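You operate a simulated robot arm through the tools that you are given. There is no shell and no other tool. Be economical: measure what you need, move in short steps, check, and stop when the job is done.

Carry out the task below with a simulated two-armed robot. There is one attempt and no reset: what you move stays moved.

## Task
Open the red drawer, take the green net from the top shelf of the sack rack and put it in the inside of the red drawer, then shut the drawer. Take the purple net from the top shelf of the sack rack and leave it on the top of the scale plate. Press the weigh button three times. Put the thin white cone on the top of the cupboard away on the middle board of the side shelves. Push the green cupboard door shut. Put the blue twine roll from the right end of the grading table on top of the red cone and the white twine roll on the top of the cupboard. Take the 500 g yellow card from the right end of the grading table and leave it on the top of the cupboard. Any order will do. Set down upright: purple net, thin white cone, twine roll.

It is judged by the outcome, as a careful person would: the job done as asked, and still so three seconds after it is handed in. It fails if anything else is knocked over, pushed out of place, dropped, spilled or broken.

## Robot
Two 6-joint arms with two-finger parallel grippers on one trunk, on a base that drives. Base frame: it is fixed to the floor where the robot stands at the start and does not move with it; the origin is under the middle of the robot, x ahead of it, y to its left, z up. Readings come in cm, degrees, newtons and seconds.
The left shoulder is at the start at [8, 21.6, 127.2], the right one opposite. With the tool pointing down near the work surface each hand reaches from about 72 to 80 cm from the robot's upright axis, wherever it stands, measured 20 degrees to its own side. Places, roughly: green cupboard door [260, -210, 40]; green net [100, 100, 75]; inside of the red drawer [130, 0, 30]; middle board of the side shelves (25x40 cm) [-44, -142, 46]; purple net [50, 100, 75]; red cone [150, -150, 100]; red drawer [120, 0, 40]; thin white cone [275, -225, 100]; top of the cupboard [290, -190, 90]; top of the scale plate [140, 40, 100]; twine roll [125, -200, 100]; weigh button [120, 60, 100]; yellow card [100, -175, 100]. Payload 3.43 kg a hand.
The TCP of each hand is the grasp point between the finger pads, 3 cm short of the fingertips. In the tool frame z runs along the fingers and y along their closing line. The gripper opens to 9.4 cm. The fingers are 2.8 cm wide and 1 cm thick; the gripper's body (5 by 9.6 cm) begins 5.5 cm behind the TCP.
Orientation is that of the tool frame in the base frame, as a unit quaternion [w, x, y, z]. With the fingers straight down and closing along the base's y, the tool's x points along the base's -x, its y along +y and its z along -z.

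## Interface
- The arms move only by the tool apply_moves. It takes "left_moves", "right_moves" or both (then of equal length, played together; a hand with none holds still); each is a list of rows, each a list of 7 numbers: the shift along the base's x, y, z in cm, then the turn, a rotation vector about the base's x, y, z in degrees, then the opening, from 0 (shut) to 1 (fully open). In form: [[x, y, z, wx, wy, wz, gripper], ...]. A call has 1 to 20 rows; each row is the pose to reach, as a shift and turn from the pose commanded when the call began. Each row takes 0.2 s and may step no farther than 5 cm and 8.6 degrees from the row before; otherwise, or with a gripper value out of range, the whole call is refused. Where a pose cannot be reached the arm comes as near as it can. A force on the tool above 40 N (or 10 N above the force at the start of the call, whichever is more), or a blocked arm, ends the call early, and 0.2 s more pass. The fingers move at their own pace (about 7.2 cm/s each) and stop on an object; they squeeze with about 45 N. The grip force told is the motor's: it shows also when the fingers shut on nothing. Time passes only in rows, and 0.2 s behind the last, so rows that repeat a pose let the fingers close. It gives the time, the measured TCP pose, the force on the tool (base axes), the opening and the grip force at its end, in the units of the frame above (readings bear some noise), with the torque about the TCP (base axes, N m) and any sound that the robot's microphone picked up.
- Cameras (640 x 400 px; columns grow to the right, rows downward): "scene" is now at [9.56, 0.89, 141.66]; the picture's right is [0.16, -0.99, 0.00], its down [-0.85, -0.13, -0.50] and it looks along [0.50, 0.08, -0.86] (base axes); focal length 285 px, centre (320, 200). "left" rides on the left gripper at [7.6, -1.4, -10.2] in its tool frame; the picture's right is [0.18, 0.98, 0.00], its down [-0.75, 0.14, -0.64] and it looks along [-0.63, 0.12, 0.77] (tool axes); focal length 243 px, centre (320, 200). "right" rides on the right gripper at [7.6, 1.4, -10.3] in its tool frame; the picture's right is [-0.18, 0.98, 0.00], its down [-0.75, -0.14, -0.64] and it looks along [-0.63, -0.12, 0.77] (tool axes); focal length 243 px, centre (320, 200). There is no depth. A picture from a camera that has moved, and an enlarged one, comes with that camera's place and axes in the base frame and with its lens.
- capture(camera): a new picture of that camera. It takes no simulated time.
- slide_trunk(by): slides the trunk up (or, below 0, down) by that many cm; the arms and the scene camera ride with it, the base frame stays. It gives what a move gives, with no picture.
- base_move(legs): drives the robot by 1 to 6 legs, each [ahead, left, turn to the left] in cm, cm and degrees, along the robot's own axes; the way and the turn of a leg run together, so that a leg with both is an arc; at most 150 cm and 180 degrees a leg. The arms and the cameras ride along, it lands a little off, and it stops where it bumps. It gives what a move gives.
- aim_head(pan, tilt): turns the head with the scene camera to pan (to the left, within 86 degrees either way) and tilt (down, from -29 to 69), counted from straight ahead of the robot. It gives what a move gives.
- enlarge(camera, box): a new picture of the part [left, top, right, bottom] of that camera's present view, enlarged. It takes no simulated time.
- close_job(): hands the job in; it is judged then, once.

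Work in short steps. Places have to be worked out from the pictures, the camera data and where the tool is seen: move nearer, look again, correct. Check each grasp and each placing, and mend what went wrong. You have 483 turns and 226 pictures in all, those below and enlarged ones among them. Open the grippers and draw the arms clear of the work before you hand the job in, unless the task says otherwise.

The tools are called after "Request:" by a JSON object that holds its "name" and its "arguments". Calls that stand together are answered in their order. apply_moves: Moves the arms, as the interface text tells. Its arguments: {"type":"object","properties":{"left_moves":{"type":"array","items":{"type":"array","items":{"type":"number"}}},"right_moves":{"type":"array","items":{"type":"array","items":{"type":"number"}}}},"required":[]} The other tools are called the same way: slide_trunk (by) slides the trunk up or down; base_move (legs) drives the base; aim_head (pan, tilt) turns the head that bears the scene camera; capture (camera) takes a picture; enlarge (camera, box) takes an enlarged picture of a part of a camera's view; close_job () hands the job in.

At the start:

```text
time: 0.0
left_position: [36.72, 13.24, 66.22]
left_tcp_rot: [0.001, -0.001, 1.0, 0.0]
left_force: [-0.6, 1.3, 1.0]
left_wrist_torque: [0.03, -0.01, 0.01]
left_width: 9.42
left_finger_force: 0.0
right_position: [42.69, -17.24, 70.11]
right_tcp_rot: [-0.001, 0.0, 1.0, -0.001]
right_force: [-0.3, -0.4, 0.1]
right_wrist_torque: [-0.02, -0.02, -0.06]
right_width: 9.39
right_finger_force: 0.1
trunk travel left (down, up): [-50.2, 33.8]
robot x, y, heading: [-0.12, -0.32, 0.1]
head pan, tilt: [8.9, 59.8]
```

scene: 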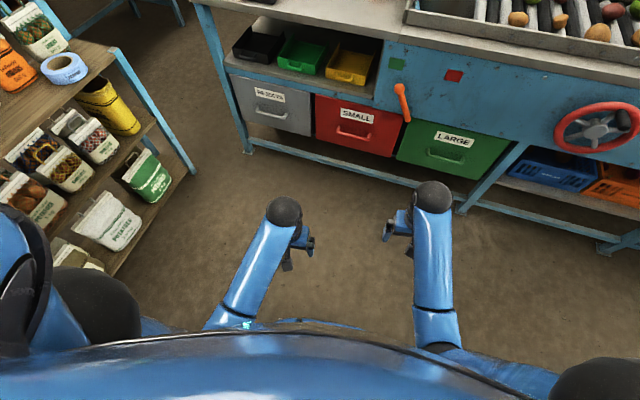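
right: 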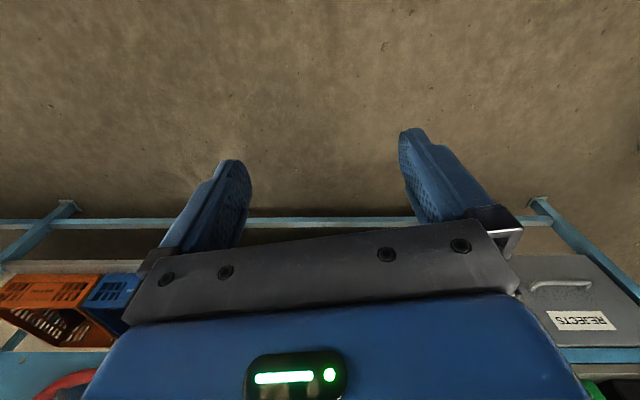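
left: 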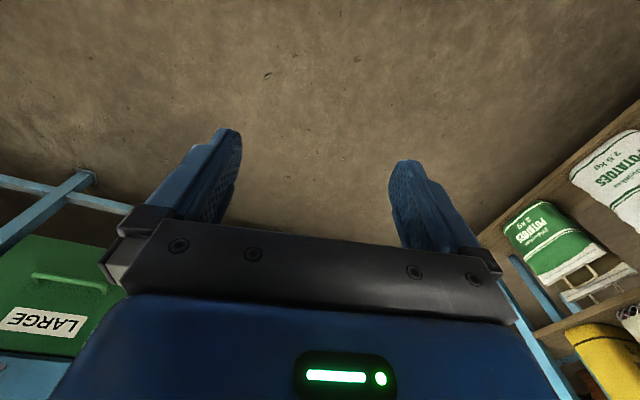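

I start by looking around with the head: ahead at a shallower tilt.

Request:
{"name": "aim_head", "arguments": {"pan": 0, "tilt": 30}}

Request:
{"name": "capture", "arguments": {"camera": "scene"}}

Request:
{"name": "aim_head", "arguments": {"pan": 55, "tilt": 35}}

Request:
{"name": "capture", "arguments": {"camera": "scene"}}

Request:
{"name": "aim_head", "arguments": {"pan": -50, "tilt": 20}}

Request:
{"name": "capture", "arguments": {"camera": "scene"}}

```text
time: 0.9
left_position: [36.76, 13.1, 66.19]
left_tcp_rot: [0.0, 0.001, 1.0, 0.0]
left_force: [0.0, 0.2, 0.7]
left_wrist_torque: [-0.01, 0.0, 0.0]
left_width: 9.42
left_finger_force: 0.0
right_position: [42.69, -17.2, 70.17]
right_tcp_rot: [0.0, 0.0, 1.0, -0.001]
right_force: [-0.8, -0.4, -0.1]
right_wrist_torque: [-0.02, -0.01, -0.03]
right_width: 9.39
right_finger_force: 0.0
trunk travel left (down, up): [-50.2, 33.8]
robot x, y, heading: [-0.21, -0.33, -0.2]
head pan, tilt: [0.0, 30.0]
```

```text
222 pictures are left
camera scene: at [12.01, -0.15, 145.84], right [0.0, -1.0, 0.0], down [-0.5, 0.0, -0.87], along [0.87, 0.0, -0.5], focal length 285 px, centre (320, 200)
```

scene: 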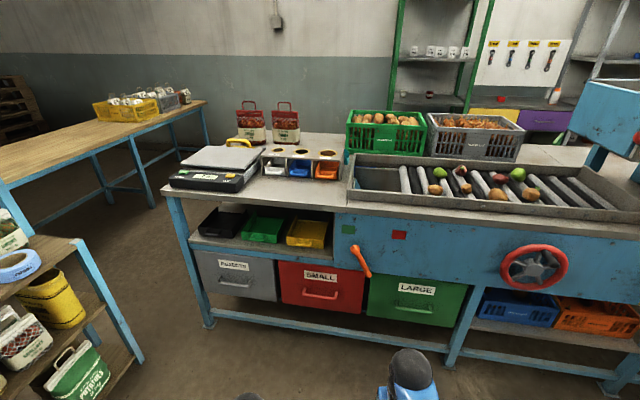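

```text
time: 2.2
left_position: [36.76, 13.08, 66.08]
left_tcp_rot: [0.0, 0.0, 1.0, 0.0]
left_force: [-0.1, 0.9, 0.2]
left_wrist_torque: [-0.03, 0.0, 0.03]
left_width: 9.41
left_finger_force: 0.1
right_position: [42.69, -17.19, 70.1]
right_tcp_rot: [0.0, 0.0, 1.0, 0.001]
right_force: [0.3, 0.1, -0.7]
right_wrist_torque: [0.02, 0.0, 0.0]
right_width: 9.4
right_finger_force: 0.0
trunk travel left (down, up): [-50.2, 33.8]
robot x, y, heading: [0.23, -0.03, -0.1]
head pan, tilt: [55.0, 35.0]
```

```text
221 pictures are left
camera scene: at [8.02, 7.06, 145.07], right [0.82, -0.57, 0.0], down [-0.33, -0.47, -0.82], along [0.47, 0.67, -0.57], focal length 285 px, centre (320, 200)
```

scene: 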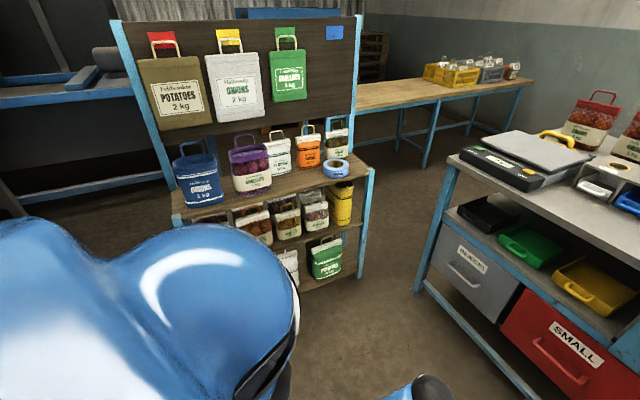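

```text
time: 4.0
left_position: [36.83, 13.19, 66.12]
left_tcp_rot: [0.0, 0.0, 1.0, 0.0]
left_force: [-0.6, 0.3, 0.2]
left_wrist_torque: [-0.04, 0.0, 0.01]
left_width: 9.4
left_finger_force: 0.1
right_position: [42.75, -17.15, 70.06]
right_tcp_rot: [0.001, 0.0, 1.0, 0.0]
right_force: [-0.3, -0.4, 0.6]
right_wrist_torque: [0.0, 0.01, -0.03]
right_width: 9.39
right_finger_force: 0.0
trunk travel left (down, up): [-50.2, 33.8]
robot x, y, heading: [-0.26, -0.26, 0.1]
head pan, tilt: [-50.0, 20.0]
```

```text
220 pictures are left
camera scene: at [8.95, -7.28, 147.45], right [-0.77, -0.64, 0.0], down [-0.22, 0.26, -0.94], along [0.6, -0.72, -0.34], focal length 285 px, centre (320, 200)
```

scene: 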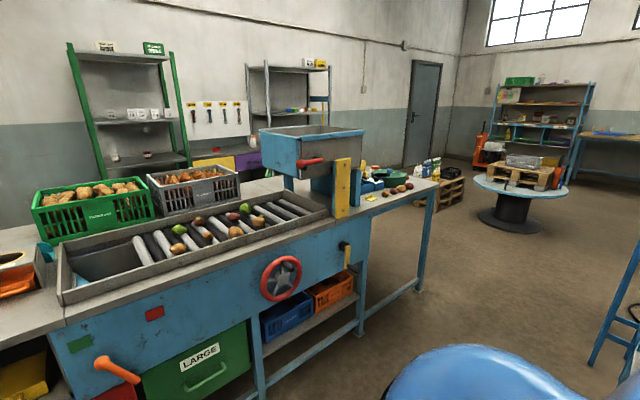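

Zoom in on the sack rack.

Request:
{"name": "aim_head", "arguments": {"pan": 60, "tilt": 28}}

Request:
{"name": "enlarge", "arguments": {"camera": "scene", "box": [160, 120, 400, 270]}}

Request:
{"name": "aim_head", "arguments": {"pan": 20, "tilt": 28}}

Request:
{"name": "enlarge", "arguments": {"camera": "scene", "box": [240, 120, 560, 320]}}

```text
time: 5.9
left_position: [36.88, 13.2, 66.16]
left_tcp_rot: [0.0, 0.0, 1.0, 0.0]
left_force: [-0.1, -0.6, -0.3]
left_wrist_torque: [-0.02, -0.03, -0.05]
left_width: 9.39
left_finger_force: 0.0
right_position: [42.68, -17.13, 70.18]
right_tcp_rot: [-0.001, -0.001, 1.0, 0.001]
right_force: [0.4, 0.1, 0.4]
right_wrist_torque: [0.01, 0.0, 0.01]
right_width: 9.44
right_finger_force: 0.0
trunk travel left (down, up): [-50.2, 33.8]
robot x, y, heading: [0.14, 0.42, 0.2]
head pan, tilt: [60.0, 28.0]
```

```text
2.67 times, centred on (280, 195) of scene
camera zoom: at [7.53, 7.75, 146.16], right [0.87, -0.5, 0.0], down [-0.24, -0.41, -0.88], along [0.44, 0.76, -0.47], focal length 761 px, centre (427, 213)
```

zoom: 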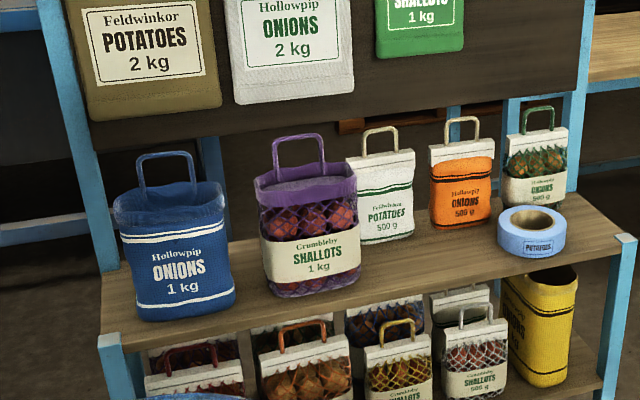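

```text
time: 7.0
left_position: [36.64, 13.14, 66.02]
left_tcp_rot: [0.001, -0.001, 1.0, 0.0]
left_force: [0.8, 0.4, 0.3]
left_wrist_torque: [0.01, 0.02, -0.05]
left_width: 9.43
left_finger_force: 0.0
right_position: [42.78, -17.23, 70.13]
right_tcp_rot: [0.001, 0.0, 1.0, 0.0]
right_force: [0.5, 0.1, -0.2]
right_wrist_torque: [0.04, 0.03, -0.02]
right_width: 9.38
right_finger_force: 0.1
trunk travel left (down, up): [-50.2, 33.8]
robot x, y, heading: [-0.28, -0.2, -0.2]
head pan, tilt: [20.0, 28.0]
```

```text
2.00 times, centred on (400, 220) of scene
camera zoom: at [11.53, 2.97, 146.16], right [0.34, -0.94, 0.0], down [-0.44, -0.16, -0.88], along [0.83, 0.3, -0.47], focal length 571 px, centre (160, 160)
```

zoom: 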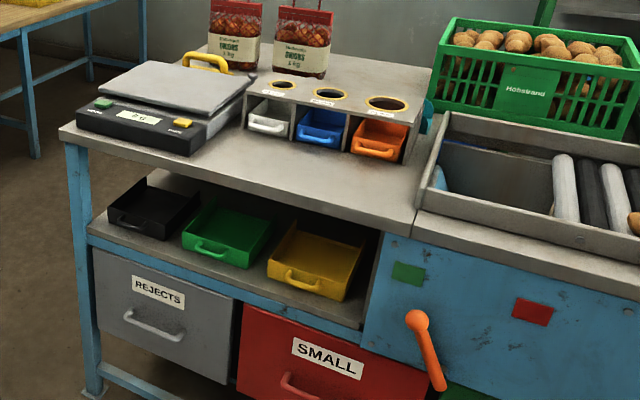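

The green net (green handle, right rear) and purple net are on the top shelf. First the drawer: I drive nearer with the handle off to the left arm's side, and lower the trunk.

Request:
{"name": "base_move", "arguments": {"legs": [[22, -22, 0]]}}

Request:
{"name": "slide_trunk", "arguments": {"by": -40}}

Request:
{"name": "aim_head", "arguments": {"pan": 15, "tilt": 35}}

Request:
{"name": "capture", "arguments": {"camera": "scene"}}

```text
time: 9.1
left_position: [58.65, -8.93, 66.12]
left_tcp_rot: [0.0, 0.001, 1.0, 0.0]
left_force: [0.0, 0.5, -0.4]
left_wrist_torque: [0.0, 0.01, 0.0]
left_width: 9.41
left_finger_force: 0.0
right_position: [64.55, -39.18, 70.12]
right_tcp_rot: [0.0, 0.002, 1.0, -0.001]
right_force: [-0.4, 0.1, -1.3]
right_wrist_torque: [-0.01, 0.03, -0.02]
right_width: 9.4
right_finger_force: 0.0
trunk travel left (down, up): [-50.2, 33.8]
robot x, y, heading: [22.04, -21.68, -0.1]
head pan, tilt: [20.0, 28.0]
```

```text
time: 12.9
left_position: [58.72, -8.79, 26.23]
left_tcp_rot: [0.0, 0.001, 1.0, 0.0]
left_force: [0.0, 0.1, 0.8]
left_wrist_torque: [-0.02, 0.01, 0.01]
left_width: 9.4
left_finger_force: 0.1
right_position: [64.65, -39.03, 30.17]
right_tcp_rot: [0.0, 0.001, 1.0, 0.0]
right_force: [0.4, -0.5, -1.2]
right_wrist_torque: [0.0, 0.01, 0.01]
right_width: 9.38
right_finger_force: 0.0
trunk travel left (down, up): [-10.2, 73.8]
robot x, y, heading: [21.97, -21.83, -0.1]
head pan, tilt: [20.0, 28.0]
```

```text
time: 13.6
left_position: [58.74, -8.79, 26.1]
left_tcp_rot: [0.0, 0.001, 1.0, 0.001]
left_force: [-0.6, -0.1, 0.4]
left_wrist_torque: [-0.01, -0.01, 0.0]
left_width: 9.42
left_finger_force: 0.0
right_position: [64.67, -39.09, 30.12]
right_tcp_rot: [0.0, 0.002, 1.0, 0.0]
right_force: [0.0, 0.0, -0.4]
right_wrist_torque: [0.04, -0.01, 0.01]
right_width: 9.4
right_finger_force: 0.0
trunk travel left (down, up): [-10.2, 73.8]
robot x, y, heading: [22.19, -21.88, -0.2]
head pan, tilt: [15.0, 35.0]
```

```text
217 pictures are left
camera scene: at [33.45, -19.74, 105.07], right [0.26, -0.97, 0.0], down [-0.55, -0.15, -0.82], along [0.79, 0.21, -0.57], focal length 285 px, centre (320, 200)
```

scene: 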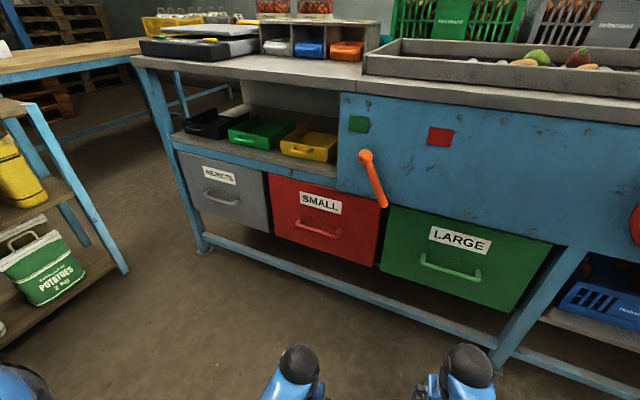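

The handle triangulates to about (103.4, -0.3, 42). I raise the left hand and pitch it to point forward.

Request:
{"name": "apply_moves", "arguments": {"left_moves": [[0, 0, 4, 0, -8, 0, 1], [0, 0, 8, 0, -16, 0, 1], [0, 0, 12, 0, -24, 0, 1], [0, 0, 16, 0, -32, 0, 1], [0, 2, 16, 0, -40, 0, 1], [0, 4, 16, 0, -48, 0, 1], [2, 6, 16, 0, -56, 0, 1], [4, 8, 16, 0, -64, 0, 1], [6, 8, 16, 0, -72, 0, 1], [8, 8, 16, 0, -80, 0, 1], [10, 8, 16, 0, -88, 0, 1], [12, 8, 16, 0, -90, 0, 1]]}}

Request:
{"name": "apply_moves", "arguments": {"left_moves": [[0, 0, 0, 8, 0, 0, 1], [0, 0, 0, 16, 0, 0, 1], [0, 0, 0, 24, 0, 0, 1], [0, 0, 0, 32, 0, 0, 1], [0, 0, 0, 40, 0, 0, 1], [0, 0, 0, 48, 0, 0, 1], [0, 0, 0, 56, 0, 0, 1], [0, 0, 0, 64, 0, 0, 1], [0, 0, 0, 72, 0, 0, 1], [0, 0, 0, 80, 0, 0, 1], [0, 0, 0, 88, 0, 0, 1], [0, 0, 0, 90, 0, 0, 1]]}}

Request:
{"name": "capture", "arguments": {"camera": "scene"}}

Request:
{"name": "capture", "arguments": {"camera": "left"}}

```text
time: 16.2
left_position: [70.73, -0.79, 42.18]
left_tcp_rot: [0.708, 0.0, 0.707, 0.001]
left_force: [0.5, 0.3, 0.3]
left_wrist_torque: [0.0, 0.0, -0.02]
left_width: 9.42
left_finger_force: 0.1
left hand out of reach, approached as far as the arm can: row 4, 5, 6
right_position: [64.71, -39.09, 30.22]
right_tcp_rot: [0.0, 0.002, 1.0, -0.001]
right_force: [0.3, -0.2, -0.4]
right_wrist_torque: [0.01, 0.01, 0.01]
right_width: 9.41
right_finger_force: 0.0
trunk travel left (down, up): [-10.2, 73.8]
robot x, y, heading: [21.93, -21.64, -0.2]
head pan, tilt: [15.0, 35.0]
```

```text
time: 18.8
left_position: [70.65, -0.89, 42.13]
left_tcp_rot: [0.499, 0.501, 0.499, 0.501]
left_force: [-0.7, -0.4, -0.1]
left_wrist_torque: [0.02, 0.02, 0.01]
left_width: 9.4
left_finger_force: 0.1
right_position: [64.72, -39.07, 30.19]
right_tcp_rot: [0.0, 0.002, 1.0, 0.0]
right_force: [0.9, -0.4, -0.1]
right_wrist_torque: [-0.02, 0.02, -0.02]
right_width: 9.42
right_finger_force: 0.0
trunk travel left (down, up): [-10.2, 73.8]
robot x, y, heading: [22.08, -21.89, -0.2]
head pan, tilt: [15.0, 35.0]
```

```text
216 pictures are left
camera scene: at [33.44, -19.74, 105.07], right [0.26, -0.97, 0.0], down [-0.55, -0.15, -0.82], along [0.79, 0.21, -0.57], focal length 285 px, centre (320, 200)
```

scene: 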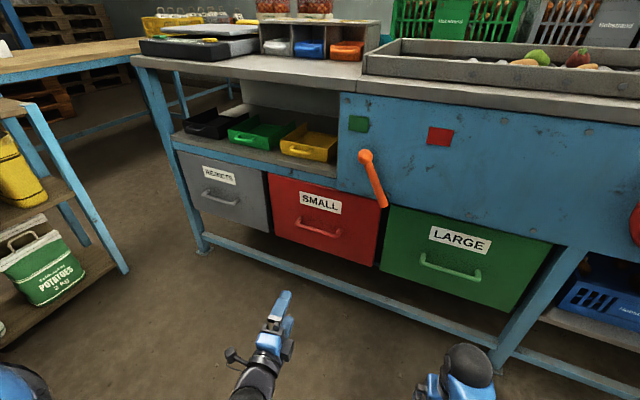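

```text
215 pictures are left
camera left: at [60.59, 6.86, 40.78], right [0.0, 0.18, 0.98], down [-0.64, -0.75, 0.14], along [0.77, -0.63, 0.12], focal length 243 px, centre (320, 200)
```

left: 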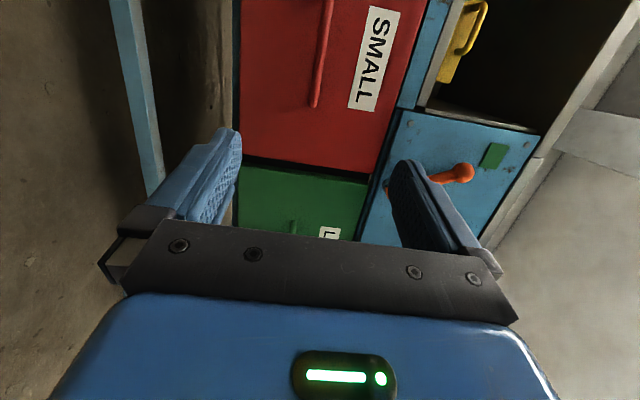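

Orientation is good; the handle sits near z≈42.5. I drive 14 cm ahead and then approach with the arm.

Request:
{"name": "base_move", "arguments": {"legs": [[14, 0, 0]]}}

Request:
{"name": "apply_moves", "arguments": {"left_moves": [[4, 0, 0.3, 0, 0, 0, 0.8], [8, 0, 0.3, 0, 0, 0, 0.7], [11, 0, 0.3, 0, 0, 0, 0.6], [11, 0, 0.3, 0, 0, 0, 0.6]]}}

Request:
{"name": "capture", "arguments": {"camera": "left"}}

Request:
{"name": "enlarge", "arguments": {"camera": "scene", "box": [200, 150, 440, 300]}}

```text
time: 20.1
left_position: [84.8, -0.85, 42.24]
left_tcp_rot: [0.5, 0.5, 0.5, 0.5]
left_force: [1.4, -0.6, 0.4]
left_wrist_torque: [-0.01, 0.0, 0.0]
left_width: 9.41
left_finger_force: 0.1
right_position: [78.66, -39.11, 30.08]
right_tcp_rot: [0.0, 0.001, 1.0, 0.0]
right_force: [0.2, 0.4, -0.3]
right_wrist_torque: [0.01, -0.02, 0.02]
right_width: 9.41
right_finger_force: 0.0
trunk travel left (down, up): [-10.2, 73.8]
robot x, y, heading: [35.9, -21.88, -0.1]
head pan, tilt: [15.0, 35.0]
```

```text
time: 21.1
left_position: [95.7, -0.86, 42.46]
left_tcp_rot: [0.499, 0.501, 0.499, 0.5]
left_force: [0.2, -0.7, -0.4]
left_wrist_torque: [0.0, 0.02, 0.0]
left_width: 5.64
left_finger_force: 0.1
right_position: [78.7, -39.32, 30.22]
right_tcp_rot: [0.0, 0.002, 1.0, 0.0]
right_force: [-0.6, -0.6, -0.7]
right_wrist_torque: [-0.01, 0.02, -0.01]
right_width: 9.43
right_finger_force: 0.0
trunk travel left (down, up): [-10.2, 73.8]
robot x, y, heading: [35.9, -21.99, 0.1]
head pan, tilt: [15.0, 35.0]
```

```text
214 pictures are left
camera left: at [85.63, 6.86, 41.02], right [0.0, 0.18, 0.98], down [-0.64, -0.75, 0.14], along [0.77, -0.63, 0.12], focal length 243 px, centre (320, 200)
```

left: 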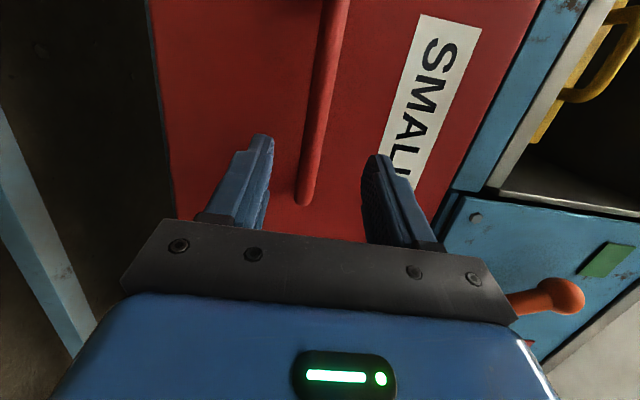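

```text
2.67 times, centred on (320, 225) of scene
camera zoom: at [47.45, -19.78, 105.07], right [0.26, -0.97, 0.0], down [-0.55, -0.15, -0.82], along [0.79, 0.21, -0.57], focal length 761 px, centre (320, 133)
```

zoom: 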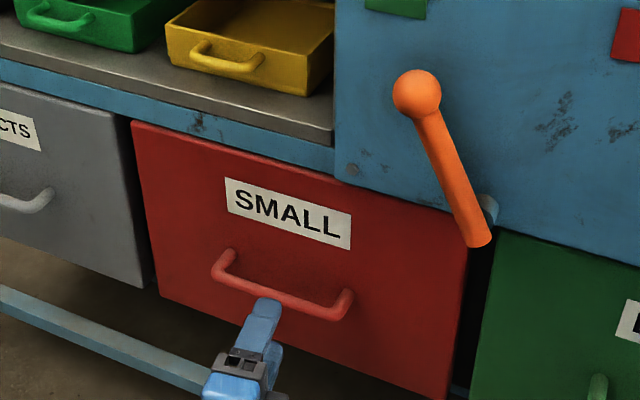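

Bar lies between the fingers. Advance and close on it.

Request:
{"name": "apply_moves", "arguments": {"left_moves": [[3, 0, -0.5, 0, 0, 0, 0.6], [6, 0, -0.5, 0, 0, 0, 0.6], [6, 0, -0.5, 0, 0, 0, 0], [6, 0, -0.5, 0, 0, 0, 0], [6, 0, -0.5, 0, 0, 0, 0]]}}

Request:
{"name": "capture", "arguments": {"camera": "left"}}

```text
time: 22.3
left_position: [101.65, -0.69, 42.05]
left_tcp_rot: [0.499, 0.501, 0.5, 0.5]
left_force: [-18.0, -0.1, 1.2]
left_wrist_torque: [-0.09, 0.03, -0.31]
left_width: 1.6
left_finger_force: 45.5
right_position: [78.56, -39.11, 30.27]
right_tcp_rot: [0.001, 0.001, 1.0, 0.0]
right_force: [0.1, 0.3, -1.0]
right_wrist_torque: [-0.01, -0.02, -0.01]
right_width: 9.41
right_finger_force: 0.1
trunk travel left (down, up): [-10.2, 73.8]
robot x, y, heading: [36.03, -22.25, -0.3]
head pan, tilt: [15.0, 35.0]
```

```text
212 pictures are left
camera left: at [91.48, 6.93, 40.57], right [0.0, 0.18, 0.98], down [-0.64, -0.75, 0.14], along [0.77, -0.63, 0.12], focal length 243 px, centre (320, 200)
```

left: 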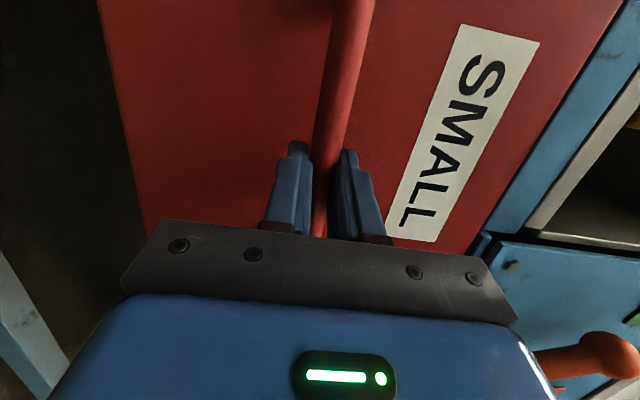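

Gripped (1.6 cm). Pull the drawer out with the arm.

Request:
{"name": "apply_moves", "arguments": {"left_moves": [[-2, 0, 0, 0, 0, 0, 0], [-4, 0, 0, 0, 0, 0, 0], [-6, 0, 0, 0, 0, 0, 0], [-8, 0, 0, 0, 0, 0, 0], [-10, 0, 0, 0, 0, 0, 0], [-12, 0, 0, 0, 0, 0, 0], [-14, 0, 0, 0, 0, 0, 0], [-16, 0, 0, 0, 0, 0, 0], [-18, 0, 0, 0, 0, 0, 0], [-20, 0, 0, 0, 0, 0, 0]]}}

Request:
{"name": "capture", "arguments": {"camera": "scene"}}

```text
time: 24.5
left_position: [81.64, -0.8, 41.94]
left_tcp_rot: [0.499, 0.5, 0.501, 0.5]
left_force: [3.2, 35.1, 5.9]
left_wrist_torque: [-0.02, -0.05, 0.84]
left_width: 1.58
left_finger_force: 45.0
right_position: [78.6, -39.07, 30.2]
right_tcp_rot: [0.0, 0.002, 1.0, 0.0]
right_force: [-0.4, -0.2, 0.9]
right_wrist_torque: [0.02, -0.02, -0.01]
right_width: 9.39
right_finger_force: 0.0
trunk travel left (down, up): [-10.2, 73.8]
robot x, y, heading: [35.73, -22.04, -0.3]
head pan, tilt: [15.0, 35.0]
```

```text
211 pictures are left
camera scene: at [47.4, -19.61, 105.07], right [0.26, -0.97, 0.0], down [-0.55, -0.15, -0.82], along [0.79, 0.21, -0.57], focal length 285 px, centre (320, 200)
```

scene: 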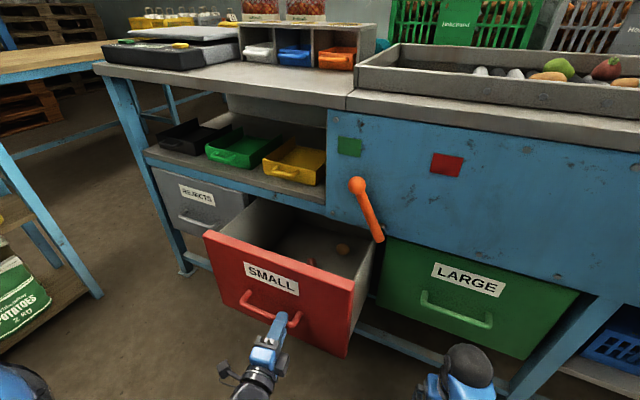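

Drawer is 20 cm open and side force built up; I relieve it in y and pull 5 cm more.

Request:
{"name": "apply_moves", "arguments": {"left_moves": [[0, 0.4, 0, 0, 0, 0, 0], [-2, 0.6, 0, 0, 0, 0, 0], [-4, 0.6, 0, 0, 0, 0, 0], [-6, 0.6, 0, 0, 0, 0, 0]]}}

```text
time: 25.5
left_position: [75.78, -0.0, 42.01]
left_tcp_rot: [0.499, 0.5, 0.5, 0.5]
left_force: [3.6, 35.3, 3.8]
left_wrist_torque: [0.14, -0.06, 0.51]
left_width: 1.52
left_finger_force: 44.5
right_position: [78.68, -39.06, 30.13]
right_tcp_rot: [0.001, 0.0, 1.0, -0.001]
right_force: [-0.3, -0.2, 0.3]
right_wrist_torque: [0.0, 0.0, 0.01]
right_width: 9.4
right_finger_force: 0.0
trunk travel left (down, up): [-10.2, 73.8]
robot x, y, heading: [35.8, -21.98, -0.2]
head pan, tilt: [15.0, 35.0]
```

Release, back off, and turn the hand back to pointing down while retracting.

Request:
{"name": "apply_moves", "arguments": {"left_moves": [[0, 0, 0, 0, 0, 0, 0.5], [0, 0, 0, 0, 0, 0, 0.5], [-4, 0, 0, 0, 0, 0, 0.5], [-8, 0, 0, 0, 0, 0, 0.6], [-8, 0, 0, -8, 0, 0, 0.6], [-8, 0, 0, -16, 0, 0, 0.6], [-8, 0, 0, -24, 0, 0, 1], [-8, 0, 0, -32, 0, 0, 1], [-8, 0, 0, -40, 0, 0, 1], [-8, 0, 0, -48, 0, 0, 1], [-8, 0, 0, -56, 0, 0, 1], [-8, 0, 0, -64, 0, 0, 1], [-8, 0, 0, -72, 0, 0, 1], [-8, 0, 0, -80, 0, 0, 1], [-8, 0, 0, -88, 0, 0, 1], [-8, 0, 0, -90, 0, 0, 1]]}}

Request:
{"name": "base_move", "arguments": {"legs": [[-25, 0, 0]]}}

Request:
{"name": "slide_trunk", "arguments": {"by": 40}}

Request:
{"name": "apply_moves", "arguments": {"left_moves": [[0, 0, 0, 0, 8, 0, 1], [0, 0, 0, 0, 16, 0, 1], [0, 0, 0, 0, 24, 0, 1], [0, 0, 0, 0, 32, 0, 1], [0, 0, 0, 0, 40, 0, 1], [0, 0, 0, 0, 48, 0, 1], [0, 0, 0, 0, 56, 0, 1], [0, 0, 0, 0, 64, 0, 1], [0, 0, 0, 0, 72, 0, 1], [0, 0, 0, 0, 80, 0, 1], [0, 0, 0, 0, 88, 0, 1], [0, 0, 0, 0, 90, 0, 1]]}}

Request:
{"name": "capture", "arguments": {"camera": "scene"}}

```text
time: 28.9
left_position: [67.83, -0.35, 41.94]
left_tcp_rot: [0.707, -0.001, 0.707, 0.0]
left_force: [0.3, 0.2, 0.7]
left_wrist_torque: [-0.04, -0.02, 0.03]
left_width: 9.4
left_finger_force: 0.1
right_position: [78.77, -39.17, 30.09]
right_tcp_rot: [0.001, 0.002, 1.0, -0.001]
right_force: [-0.2, 0.7, 0.1]
right_wrist_torque: [0.02, 0.01, -0.01]
right_width: 9.4
right_finger_force: 0.1
trunk travel left (down, up): [-10.2, 73.8]
robot x, y, heading: [35.89, -21.63, -0.3]
head pan, tilt: [15.0, 35.0]
```

```text
time: 30.7
left_position: [42.77, -0.22, 41.91]
left_tcp_rot: [0.707, 0.001, 0.707, -0.001]
left_force: [0.9, -0.9, 0.1]
left_wrist_torque: [0.03, 0.0, -0.02]
left_width: 9.41
left_finger_force: 0.1
right_position: [53.6, -39.15, 30.12]
right_tcp_rot: [-0.001, 0.003, 1.0, 0.0]
right_force: [0.7, 0.4, -1.0]
right_wrist_torque: [-0.01, 0.03, 0.0]
right_width: 9.4
right_finger_force: 0.1
trunk travel left (down, up): [-10.2, 73.8]
robot x, y, heading: [10.85, -21.71, -0.2]
head pan, tilt: [15.0, 35.0]
```

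```text
time: 34.5
left_position: [42.79, -0.3, 81.91]
left_tcp_rot: [0.707, 0.002, 0.707, 0.0]
left_force: [0.2, 0.1, -0.3]
left_wrist_torque: [0.0, 0.03, 0.0]
left_width: 9.4
left_finger_force: 0.0
right_position: [53.63, -39.19, 70.15]
right_tcp_rot: [0.0, 0.003, 1.0, 0.001]
right_force: [0.3, 0.2, 0.0]
right_wrist_torque: [-0.01, 0.02, -0.03]
right_width: 9.38
right_finger_force: 0.2
trunk travel left (down, up): [-50.2, 33.8]
robot x, y, heading: [11.02, -22.02, -0.4]
head pan, tilt: [15.0, 35.0]
```

```text
time: 37.1
left_position: [39.83, -0.17, 71.99]
left_tcp_rot: [0.007, 0.001, 1.0, -0.001]
left_force: [0.6, -0.1, 0.8]
left_wrist_torque: [0.0, 0.01, -0.05]
left_width: 9.41
left_finger_force: 0.0
left hand out of reach, approached as far as the arm can: row 4, 5, 6, 7, 8, 9, 10, 11, 12
right_position: [53.74, -39.18, 70.1]
right_tcp_rot: [0.0, 0.003, 1.0, 0.0]
right_force: [-0.2, -0.2, 0.1]
right_wrist_torque: [-0.01, -0.05, 0.01]
right_width: 9.39
right_finger_force: 0.0
trunk travel left (down, up): [-50.2, 33.8]
robot x, y, heading: [10.98, -21.74, -0.3]
head pan, tilt: [15.0, 35.0]
```

```text
210 pictures are left
camera scene: at [22.52, -19.71, 145.07], right [0.25, -0.97, 0.0], down [-0.56, -0.15, -0.82], along [0.79, 0.21, -0.57], focal length 285 px, centre (320, 200)
```

scene: 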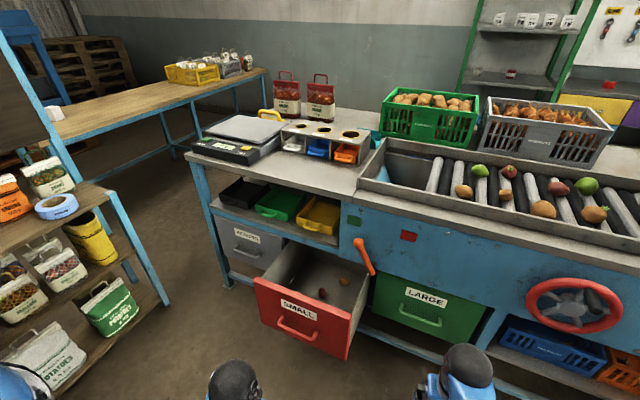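

The drawer is open about 25 cm. The green net's handle is near (100,122,93), the purple's near (45,115,100). I turn to face the rack and drive closer for a good look.

Request:
{"name": "base_move", "arguments": {"legs": [[0, 0, 90], [57, -45, 0]]}}

Request:
{"name": "aim_head", "arguments": {"pan": -15, "tilt": 30}}

Request:
{"name": "capture", "arguments": {"camera": "scene"}}

```text
time: 45.0
left_position: [33.2, 64.32, 72.08]
left_tcp_rot: [-0.007, 0.713, -0.701, -0.005]
left_force: [0.6, -0.2, -0.1]
left_wrist_torque: [0.0, -0.01, -0.01]
left_width: 9.39
left_finger_force: 0.0
right_position: [72.01, 78.82, 70.17]
right_tcp_rot: [0.0, 0.711, -0.703, 0.001]
right_force: [-0.7, -0.2, -0.2]
right_wrist_torque: [0.01, 0.01, 0.02]
right_width: 9.4
right_finger_force: 0.0
trunk travel left (down, up): [-50.2, 33.8]
robot x, y, heading: [55.18, 35.75, 90.6]
head pan, tilt: [15.0, 35.0]
```

```text
time: 45.9
left_position: [33.23, 64.36, 72.07]
left_tcp_rot: [-0.006, 0.712, -0.702, -0.005]
left_force: [-0.8, 0.2, 0.1]
left_wrist_torque: [-0.01, -0.01, -0.04]
left_width: 9.4
left_finger_force: 0.0
right_position: [72.0, 78.89, 70.16]
right_tcp_rot: [0.0, 0.712, -0.703, 0.0]
right_force: [-1.0, -0.6, -0.5]
right_wrist_torque: [0.01, 0.03, -0.02]
right_width: 9.44
right_finger_force: 0.1
trunk travel left (down, up): [-50.2, 33.8]
robot x, y, heading: [55.27, 35.76, 90.8]
head pan, tilt: [-15.0, 30.0]
```

```text
209 pictures are left
camera scene: at [57.5, 47.52, 145.85], right [0.97, -0.25, 0.0], down [-0.12, -0.48, -0.87], along [0.21, 0.84, -0.5], focal length 285 px, centre (320, 200)
```

scene: 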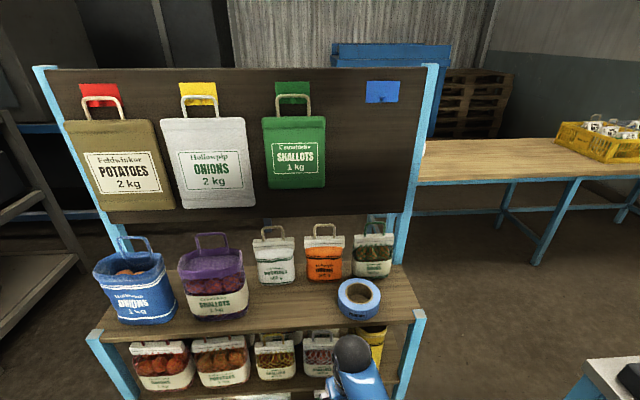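

Triangulated: shelf top z≈77.5, front edge y≈92; green net base ≈(90,110,78), handle top ≈(91,112.5,97.4); purple handle ≈(44.7,111.7,101.5); sign board at y≈128. I raise the trunk, shift the base for the right arm, and lift the right hand.

Request:
{"name": "slide_trunk", "arguments": {"by": 20}}

Request:
{"name": "base_move", "arguments": {"legs": [[3, -9, -0.7]]}}

Request:
{"name": "apply_moves", "arguments": {"right_moves": [[0, 0, 4, 0, 0, 0, 1], [0, 0, 8, 0, 0, 0, 1], [0, 0, 12, 0, 0, 0, 1], [0, 0, 16, 0, 0, 0, 1], [0, 0, 20, 0, 0, 0, 1], [2, 3, 20, 0, 0, 0, 1], [4, 6, 20, 0, 0, 0, 1], [6, 9, 20, 0, 0, 0, 1]]}}

Request:
{"name": "capture", "arguments": {"camera": "right"}}

```text
time: 48.1
left_position: [33.36, 64.34, 91.96]
left_tcp_rot: [-0.006, 0.713, -0.701, -0.004]
left_force: [0.0, -0.6, -0.3]
left_wrist_torque: [0.0, -0.02, -0.03]
left_width: 9.4
left_finger_force: 0.0
right_position: [72.07, 78.94, 90.2]
right_tcp_rot: [0.0, 0.712, -0.703, 0.001]
right_force: [-0.3, -1.0, -0.6]
right_wrist_torque: [0.0, 0.03, 0.03]
right_width: 9.43
right_finger_force: 0.0
trunk travel left (down, up): [-70.2, 13.8]
robot x, y, heading: [55.48, 35.93, 90.8]
head pan, tilt: [-15.0, 30.0]
```

```text
time: 49.2
left_position: [42.23, 67.42, 91.87]
left_tcp_rot: [-0.007, 0.708, -0.706, -0.004]
left_force: [-1.2, -0.6, -0.6]
left_wrist_torque: [0.01, -0.01, -0.02]
left_width: 9.41
left_finger_force: 0.1
right_position: [81.02, 81.56, 90.34]
right_tcp_rot: [-0.001, 0.708, -0.707, 0.0]
right_force: [-1.7, 0.2, -0.7]
right_wrist_torque: [-0.02, -0.03, -0.02]
right_width: 9.41
right_finger_force: 0.0
trunk travel left (down, up): [-70.2, 13.8]
robot x, y, heading: [64.43, 38.89, 90.1]
head pan, tilt: [-15.0, 30.0]
```

```text
time: 51.0
left_position: [42.48, 67.66, 92.08]
left_tcp_rot: [-0.006, 0.708, -0.706, -0.004]
left_force: [0.3, -0.3, 0.8]
left_wrist_torque: [-0.03, 0.01, 0.01]
left_width: 9.39
left_finger_force: 0.1
right_position: [87.52, 97.55, 96.35]
right_tcp_rot: [-0.001, 0.708, -0.707, -0.002]
right_force: [-0.6, -0.9, -0.3]
right_wrist_torque: [0.0, -0.02, 0.02]
right_width: 9.4
right_finger_force: 0.1
right hand out of reach, approached as far as the arm can: row 1, 2, 3, 4, 5, 6, 7, 8
trunk travel left (down, up): [-70.2, 13.8]
robot x, y, heading: [64.15, 38.74, 90.0]
head pan, tilt: [-15.0, 30.0]
```

```text
208 pictures are left
camera right: at [86.22, 89.76, 106.71], right [-0.98, 0.18, 0.0], down [0.14, 0.75, 0.64], along [0.12, 0.63, -0.76], focal length 243 px, centre (320, 200)
```

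right: 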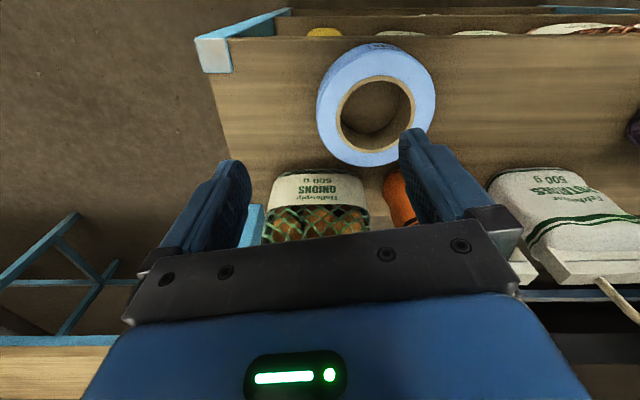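

The arm's tool-down height band is limited, so I raise the trunk 10 more and turn the right wrist 90° about vertical so the fingers close along y (across the handle).

Request:
{"name": "slide_trunk", "arguments": {"by": 10}}

Request:
{"name": "apply_moves", "arguments": {"right_moves": [[0, 0, 0, 0, 0, 8, 0.6], [0, 0, 0, 0, 0, 16, 0.6], [0, 0, 0, 0, 0, 24, 0.6], [0, 0, 0, 0, 0, 32, 0.6], [0, 0, 0, 0, 0, 40, 0.6], [0, 0, 0, 0, 0, 48, 0.6], [0, 0, 0, 0, 0, 56, 0.6], [0, 0, 0, 0, 0, 64, 0.6], [0, 0, 0, 0, 0, 72, 0.6], [0, 0, 0, 0, 0, 80, 0.6]]}}

Request:
{"name": "capture", "arguments": {"camera": "right"}}

Request:
{"name": "capture", "arguments": {"camera": "scene"}}

```text
time: 52.4
left_position: [42.49, 67.45, 102.04]
left_tcp_rot: [-0.005, 0.709, -0.706, -0.004]
left_force: [0.2, -0.2, 0.1]
left_wrist_torque: [-0.01, -0.03, -0.02]
left_width: 9.42
left_finger_force: 0.0
right_position: [87.48, 97.32, 106.32]
right_tcp_rot: [-0.001, 0.708, -0.707, -0.001]
right_force: [0.1, 0.0, -0.2]
right_wrist_torque: [0.01, 0.0, -0.04]
right_width: 9.39
right_finger_force: 0.2
trunk travel left (down, up): [-80.2, 3.8]
robot x, y, heading: [64.49, 38.85, 90.2]
head pan, tilt: [-15.0, 30.0]
```

```text
time: 54.6
left_position: [42.47, 67.61, 102.01]
left_tcp_rot: [-0.006, 0.708, -0.706, -0.004]
left_force: [0.1, -0.2, 0.3]
left_wrist_torque: [0.0, 0.0, 0.01]
left_width: 9.4
left_finger_force: 0.0
right_position: [87.64, 97.42, 106.38]
right_tcp_rot: [-0.001, 0.996, -0.086, -0.002]
right_force: [-0.4, -0.5, 0.6]
right_wrist_torque: [0.01, 0.03, -0.01]
right_width: 5.66
right_finger_force: 0.0
trunk travel left (down, up): [-80.2, 3.8]
robot x, y, heading: [64.57, 38.71, 90.1]
head pan, tilt: [-15.0, 30.0]
```

```text
207 pictures are left
camera right: at [94.91, 94.7, 116.66], right [-0.35, -0.94, 0.0], down [-0.72, 0.27, 0.65], along [-0.6, 0.23, -0.76], focal length 243 px, centre (320, 200)
```

right: 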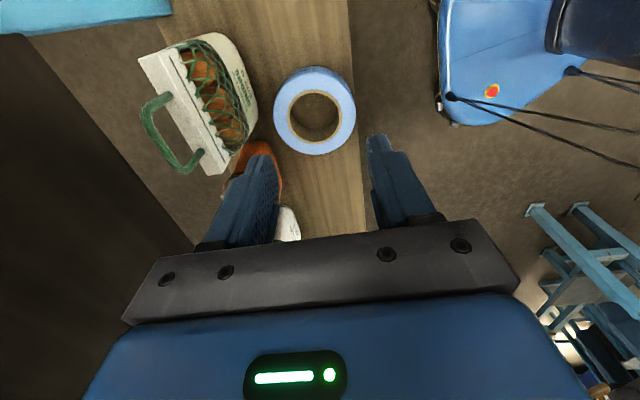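

```text
206 pictures are left
camera scene: at [66.51, 50.53, 175.85], right [0.97, -0.26, 0.0], down [-0.13, -0.48, -0.87], along [0.22, 0.84, -0.5], focal length 285 px, centre (320, 200)
```

scene: 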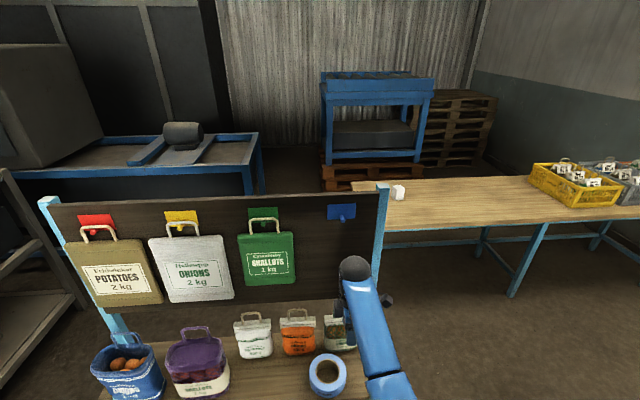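

The handle is seen at ≈(90.9,111.8), bar yaw ≈-12°, matching the tool's closing line. Move over it at height, then look.

Request:
{"name": "apply_moves", "arguments": {"right_moves": [[1, 4, 0, 0, 0, 0, 0.6], [2, 8, 0, 0, 0, 0, 0.6], [3, 12, 0, 0, 0, 0, 0.6], [3.3, 14.4, 0, 0, 0, 0, 0.6]]}}

Request:
{"name": "capture", "arguments": {"camera": "right"}}

```text
time: 55.4
left_position: [42.24, 66.66, 102.25]
left_tcp_rot: [-0.011, 0.708, -0.706, -0.008]
left_force: [0.9, -1.1, -0.3]
left_wrist_torque: [0.06, -0.02, -0.02]
left_width: 9.4
left_finger_force: 0.0
right_position: [89.8, 106.53, 106.84]
right_tcp_rot: [0.008, 0.996, -0.087, -0.003]
right_force: [0.0, -1.5, 0.1]
right_wrist_torque: [0.07, -0.02, -0.01]
right_width: 5.65
right_finger_force: 0.1
trunk travel left (down, up): [-80.2, 3.8]
robot x, y, heading: [64.38, 38.51, 89.8]
head pan, tilt: [-15.0, 30.0]
stopped in row 3 (right hand): the force on the tool passed its limit at 168 N (the readings are from after the stop); the commanded pose is now the measured one
```

```text
205 pictures are left
camera right: at [97.16, 103.91, 117.18], right [-0.35, -0.94, 0.02], down [-0.71, 0.28, 0.64], along [-0.61, 0.21, -0.77], focal length 243 px, centre (320, 200)
```

right: 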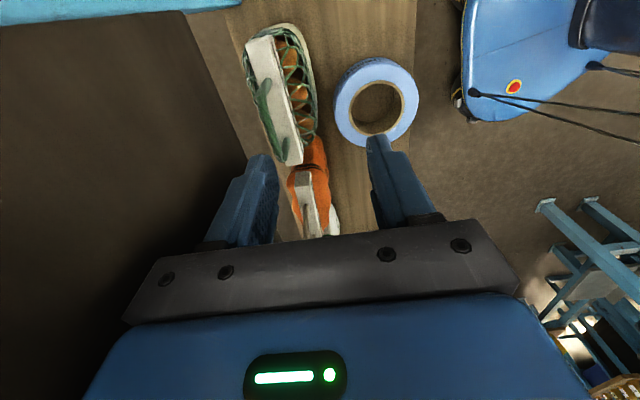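

A hard contact happened; the hand stopped. I look at the scene to see what touched.

Request:
{"name": "aim_head", "arguments": {"pan": -25, "tilt": 45}}

Request:
{"name": "enlarge", "arguments": {"camera": "scene", "box": [160, 40, 480, 240]}}

```text
time: 56.1
left_position: [42.37, 67.49, 101.97]
left_tcp_rot: [-0.007, 0.707, -0.707, -0.007]
left_force: [-0.2, 0.4, 0.2]
left_wrist_torque: [0.0, 0.01, 0.03]
left_width: 9.4
left_finger_force: 0.0
right_position: [89.82, 107.35, 106.48]
right_tcp_rot: [0.011, 0.996, -0.087, -0.002]
right_force: [-2.2, -11.2, 6.0]
right_wrist_torque: [1.44, -0.41, -0.29]
right_width: 5.63
right_finger_force: 0.0
trunk travel left (down, up): [-80.2, 3.8]
robot x, y, heading: [64.26, 38.81, 90.0]
head pan, tilt: [-25.0, 45.0]
```

```text
2.00 times, centred on (320, 140) of scene
camera zoom: at [67.52, 48.71, 173.62], right [0.91, -0.42, 0.0], down [-0.3, -0.64, -0.71], along [0.3, 0.64, -0.7], focal length 571 px, centre (320, 320)
```

zoom: 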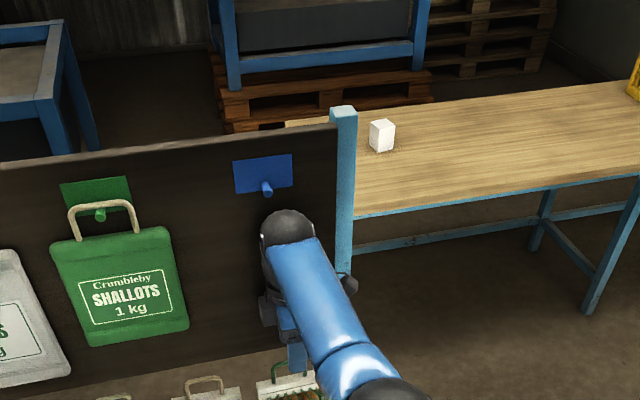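

The wrist ball touched the sign board. I back off and tilt the tool 45° so the wrist stays away from the board.

Request:
{"name": "apply_moves", "arguments": {"right_moves": [[0, -4, 0, 0, 0, 0, 0.6], [0, -8, 0, 0, 0, 0, 0.6], [0, -12, 0, 0, 0, 0, 0.6], [0, -13, 0, 7.9, -1.4, 0, 0.6], [0, -13, 0, 15.7, -2.8, 0, 0.6], [0, -13, 0, 23.6, -4.2, 0, 0.6], [0, -13, 0, 31.5, -5.5, 0, 0.6], [0, -13, 0, 39.4, -6.9, 0, 0.6], [0, -13, 0, 44, -7.8, 0, 0.6]]}}

Request:
{"name": "capture", "arguments": {"camera": "right"}}

Request:
{"name": "enlarge", "arguments": {"camera": "scene", "box": [40, 40, 400, 265]}}

```text
time: 58.1
left_position: [42.48, 67.68, 102.11]
left_tcp_rot: [0.006, -0.707, 0.707, 0.006]
left_force: [-0.1, -0.6, 0.6]
left_wrist_torque: [0.0, 0.04, 0.0]
left_width: 9.41
left_finger_force: 0.2
right_position: [89.92, 94.48, 106.13]
right_tcp_rot: [-0.368, 0.926, -0.079, 0.03]
right_force: [0.1, -0.1, -1.2]
right_wrist_torque: [0.01, -0.02, 0.02]
right_width: 5.66
right_finger_force: 0.1
right hand out of reach, approached as far as the arm can: row 3
trunk travel left (down, up): [-80.2, 3.8]
robot x, y, heading: [64.14, 38.98, 90.0]
head pan, tilt: [-25.0, 45.0]
```

```text
203 pictures are left
camera right: at [96.22, 85.28, 112.72], right [-0.31, -0.67, -0.67], down [-0.8, -0.2, 0.57], along [-0.52, 0.71, -0.48], focal length 243 px, centre (320, 200)
```

right: 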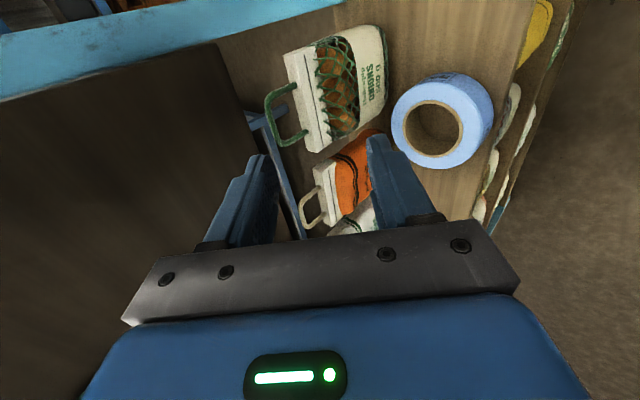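

```text
1.78 times, centred on (220, 152) of scene
camera zoom: at [67.63, 49.07, 173.59], right [0.91, -0.42, 0.0], down [-0.3, -0.64, -0.71], along [0.3, 0.64, -0.71], focal length 507 px, centre (498, 284)
```

zoom: 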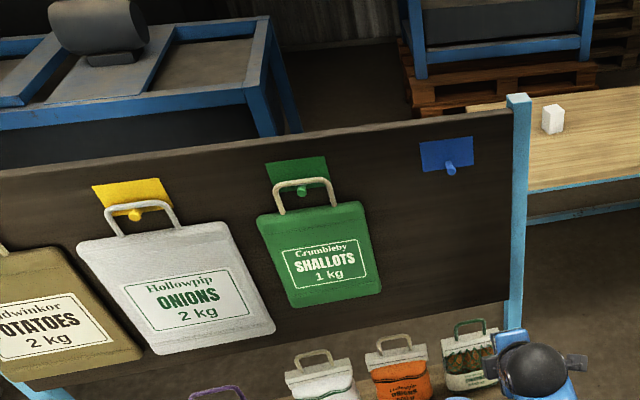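

The rack is yawed ≈-10.7°, so the board plane stands right above the green handle (bottom edge ≈z 101–103). I must reach under it nearly horizontally: tilt to ~72°, drop to handle height, and look.

Request:
{"name": "apply_moves", "arguments": {"right_moves": [[0, 0, -3, 7.9, -1.4, 0, 0.6], [0, 0, -6, 15.7, -2.8, 0, 0.5], [0, 0, -8, 23.6, -4.2, 0, 0.4], [0, 0, -8, 26.6, -4.7, 0, 0.35], [0, 0, -8, 26.6, -4.7, 0, 0.35]]}}

Request:
{"name": "capture", "arguments": {"camera": "right"}}

Request:
{"name": "aim_head", "arguments": {"pan": -30, "tilt": 55}}

Request:
{"name": "capture", "arguments": {"camera": "scene"}}

```text
time: 59.3
left_position: [42.58, 67.75, 102.03]
left_tcp_rot: [-0.007, 0.708, -0.706, -0.005]
left_force: [-1.3, -0.6, 0.5]
left_wrist_torque: [0.0, 0.02, -0.04]
left_width: 9.43
left_finger_force: 0.1
right_position: [90.0, 94.52, 98.17]
right_tcp_rot: [-0.572, 0.816, -0.071, 0.048]
right_force: [-0.3, -0.6, 0.0]
right_wrist_torque: [-0.03, 0.04, 0.0]
right_width: 3.3
right_finger_force: 0.0
trunk travel left (down, up): [-80.2, 3.8]
robot x, y, heading: [63.9, 39.01, 89.4]
head pan, tilt: [-25.0, 45.0]
```

```text
201 pictures are left
camera right: at [95.9, 83.24, 100.32], right [-0.24, -0.3, -0.92], down [-0.84, -0.42, 0.35], along [-0.49, 0.86, -0.15], focal length 243 px, centre (320, 200)
```

right: 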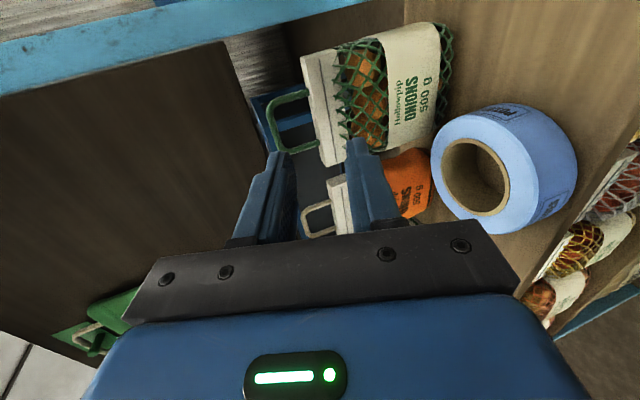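

```text
time: 60.0
left_position: [42.49, 67.82, 102.08]
left_tcp_rot: [-0.006, 0.708, -0.706, -0.004]
left_force: [0.2, -0.1, 1.0]
left_wrist_torque: [-0.02, -0.01, 0.01]
left_width: 9.4
left_finger_force: 0.0
right_position: [90.12, 94.54, 98.2]
right_tcp_rot: [-0.573, 0.815, -0.071, 0.049]
right_force: [-0.3, 0.1, 1.3]
right_wrist_torque: [0.03, 0.0, -0.01]
right_width: 3.31
right_finger_force: 0.1
trunk travel left (down, up): [-80.2, 3.8]
robot x, y, heading: [64.48, 39.12, 89.8]
head pan, tilt: [-30.0, 55.0]
```

```text
200 pictures are left
camera scene: at [67.81, 48.02, 172.25], right [0.87, -0.5, 0.0], down [-0.41, -0.71, -0.57], along [0.29, 0.5, -0.82], focal length 285 px, centre (320, 200)
```

scene: 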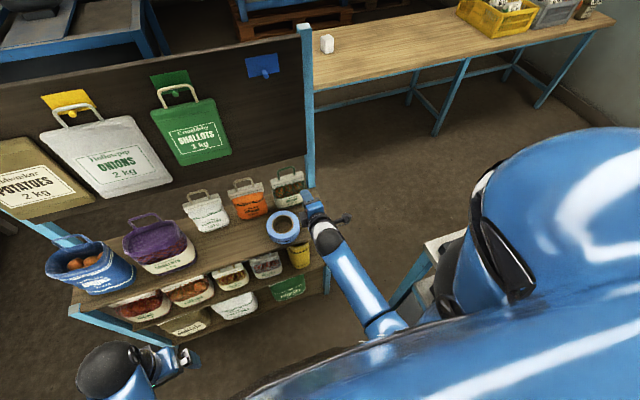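

Bar is at ≈(90.7,111.3,98.2) and the board's bottom only ~1 cm higher, so instead I'll pinch the handle loop from its two sides, below the board. I roll the tool 90° so the fingers close sideways.

Request:
{"name": "apply_moves", "arguments": {"right_moves": [[0, 0, 0, 1.5, 7.5, -2.5, 0.6], [0, 0, 0, 3, 15, -5, 1], [0, 0, 0, 4.5, 22.5, -7.5, 1], [0, 0, 0, 6, 30, -10, 1], [0, 0, 0, 7.5, 37.5, -12.5, 1], [0, 0, 0, 9, 45, -15, 1], [0, 0, 0, 10.5, 52.5, -17.5, 1], [0, 0, 0, 12, 60, -20, 1], [0, 0, 0, 13.5, 67.5, -22.5, 1], [0, 0, 0, 15, 75, -25, 1], [0, 0, 0, 16.2, 83.7, -27.9, 1]]}}

Request:
{"name": "capture", "arguments": {"camera": "right"}}

```text
refused: row 11 steps farther than a row can; nothing moved
```

```text
199 pictures are left
camera right: at [95.92, 83.28, 100.33], right [-0.24, -0.3, -0.92], down [-0.84, -0.42, 0.35], along [-0.49, 0.86, -0.15], focal length 243 px, centre (320, 200)
```

right: 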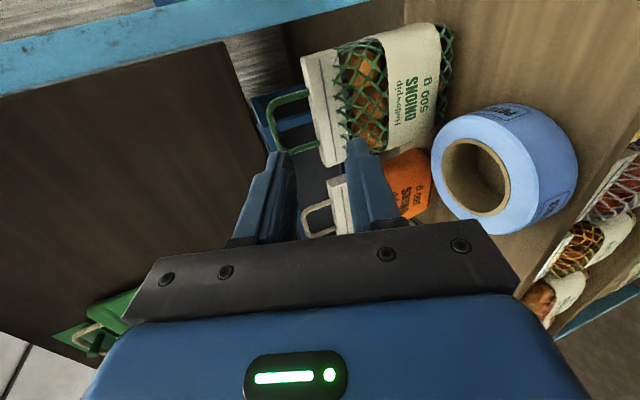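

Last row stepped too far; I resend with an even step.

Request:
{"name": "apply_moves", "arguments": {"right_moves": [[0, 0, 0, 1.4, 7.5, -2.5, 0.6], [0, 0, 0, 2.9, 15, -5, 1], [0, 0, 0, 4.3, 22.5, -7.5, 1], [0, 0, 0, 5.8, 30, -10, 1], [0, 0, 0, 7.2, 37.5, -12.5, 1], [0, 0, 0, 8.7, 45, -15, 1], [0, 0, 0, 10.1, 52.5, -17.5, 1], [0, 0, 0, 11.6, 60, -20, 1], [0, 0, 0, 13, 67.5, -22.5, 1], [0, 0, 0, 14.5, 75, -25, 1], [0, 0, 0, 16, 82.5, -27.5, 1], [0, 0, 0, 16.2, 84, -28, 1]]}}

Request:
{"name": "capture", "arguments": {"camera": "right"}}

```text
time: 62.6
left_position: [42.48, 67.73, 102.1]
left_tcp_rot: [-0.006, 0.708, -0.706, -0.005]
left_force: [0.0, -0.3, -0.3]
left_wrist_torque: [0.02, -0.02, 0.0]
left_width: 9.4
left_finger_force: 0.1
right_position: [90.01, 94.59, 98.21]
right_tcp_rot: [0.451, -0.519, 0.615, 0.386]
right_force: [-0.1, 1.0, 0.6]
right_wrist_torque: [-0.01, -0.03, 0.01]
right_width: 9.4
right_finger_force: 0.0
trunk travel left (down, up): [-80.2, 3.8]
robot x, y, heading: [64.19, 38.78, 89.7]
head pan, tilt: [-30.0, 55.0]
```

```text
198 pictures are left
camera right: at [86.73, 82.94, 94.01], right [-0.96, 0.21, 0.18], down [0.08, -0.41, 0.91], along [0.27, 0.89, 0.38], focal length 243 px, centre (320, 200)
```

right: 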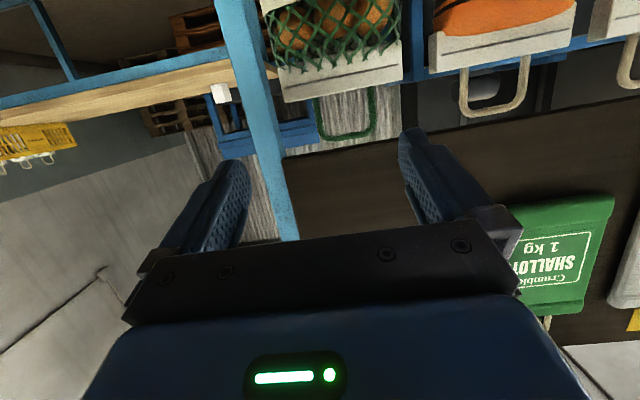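

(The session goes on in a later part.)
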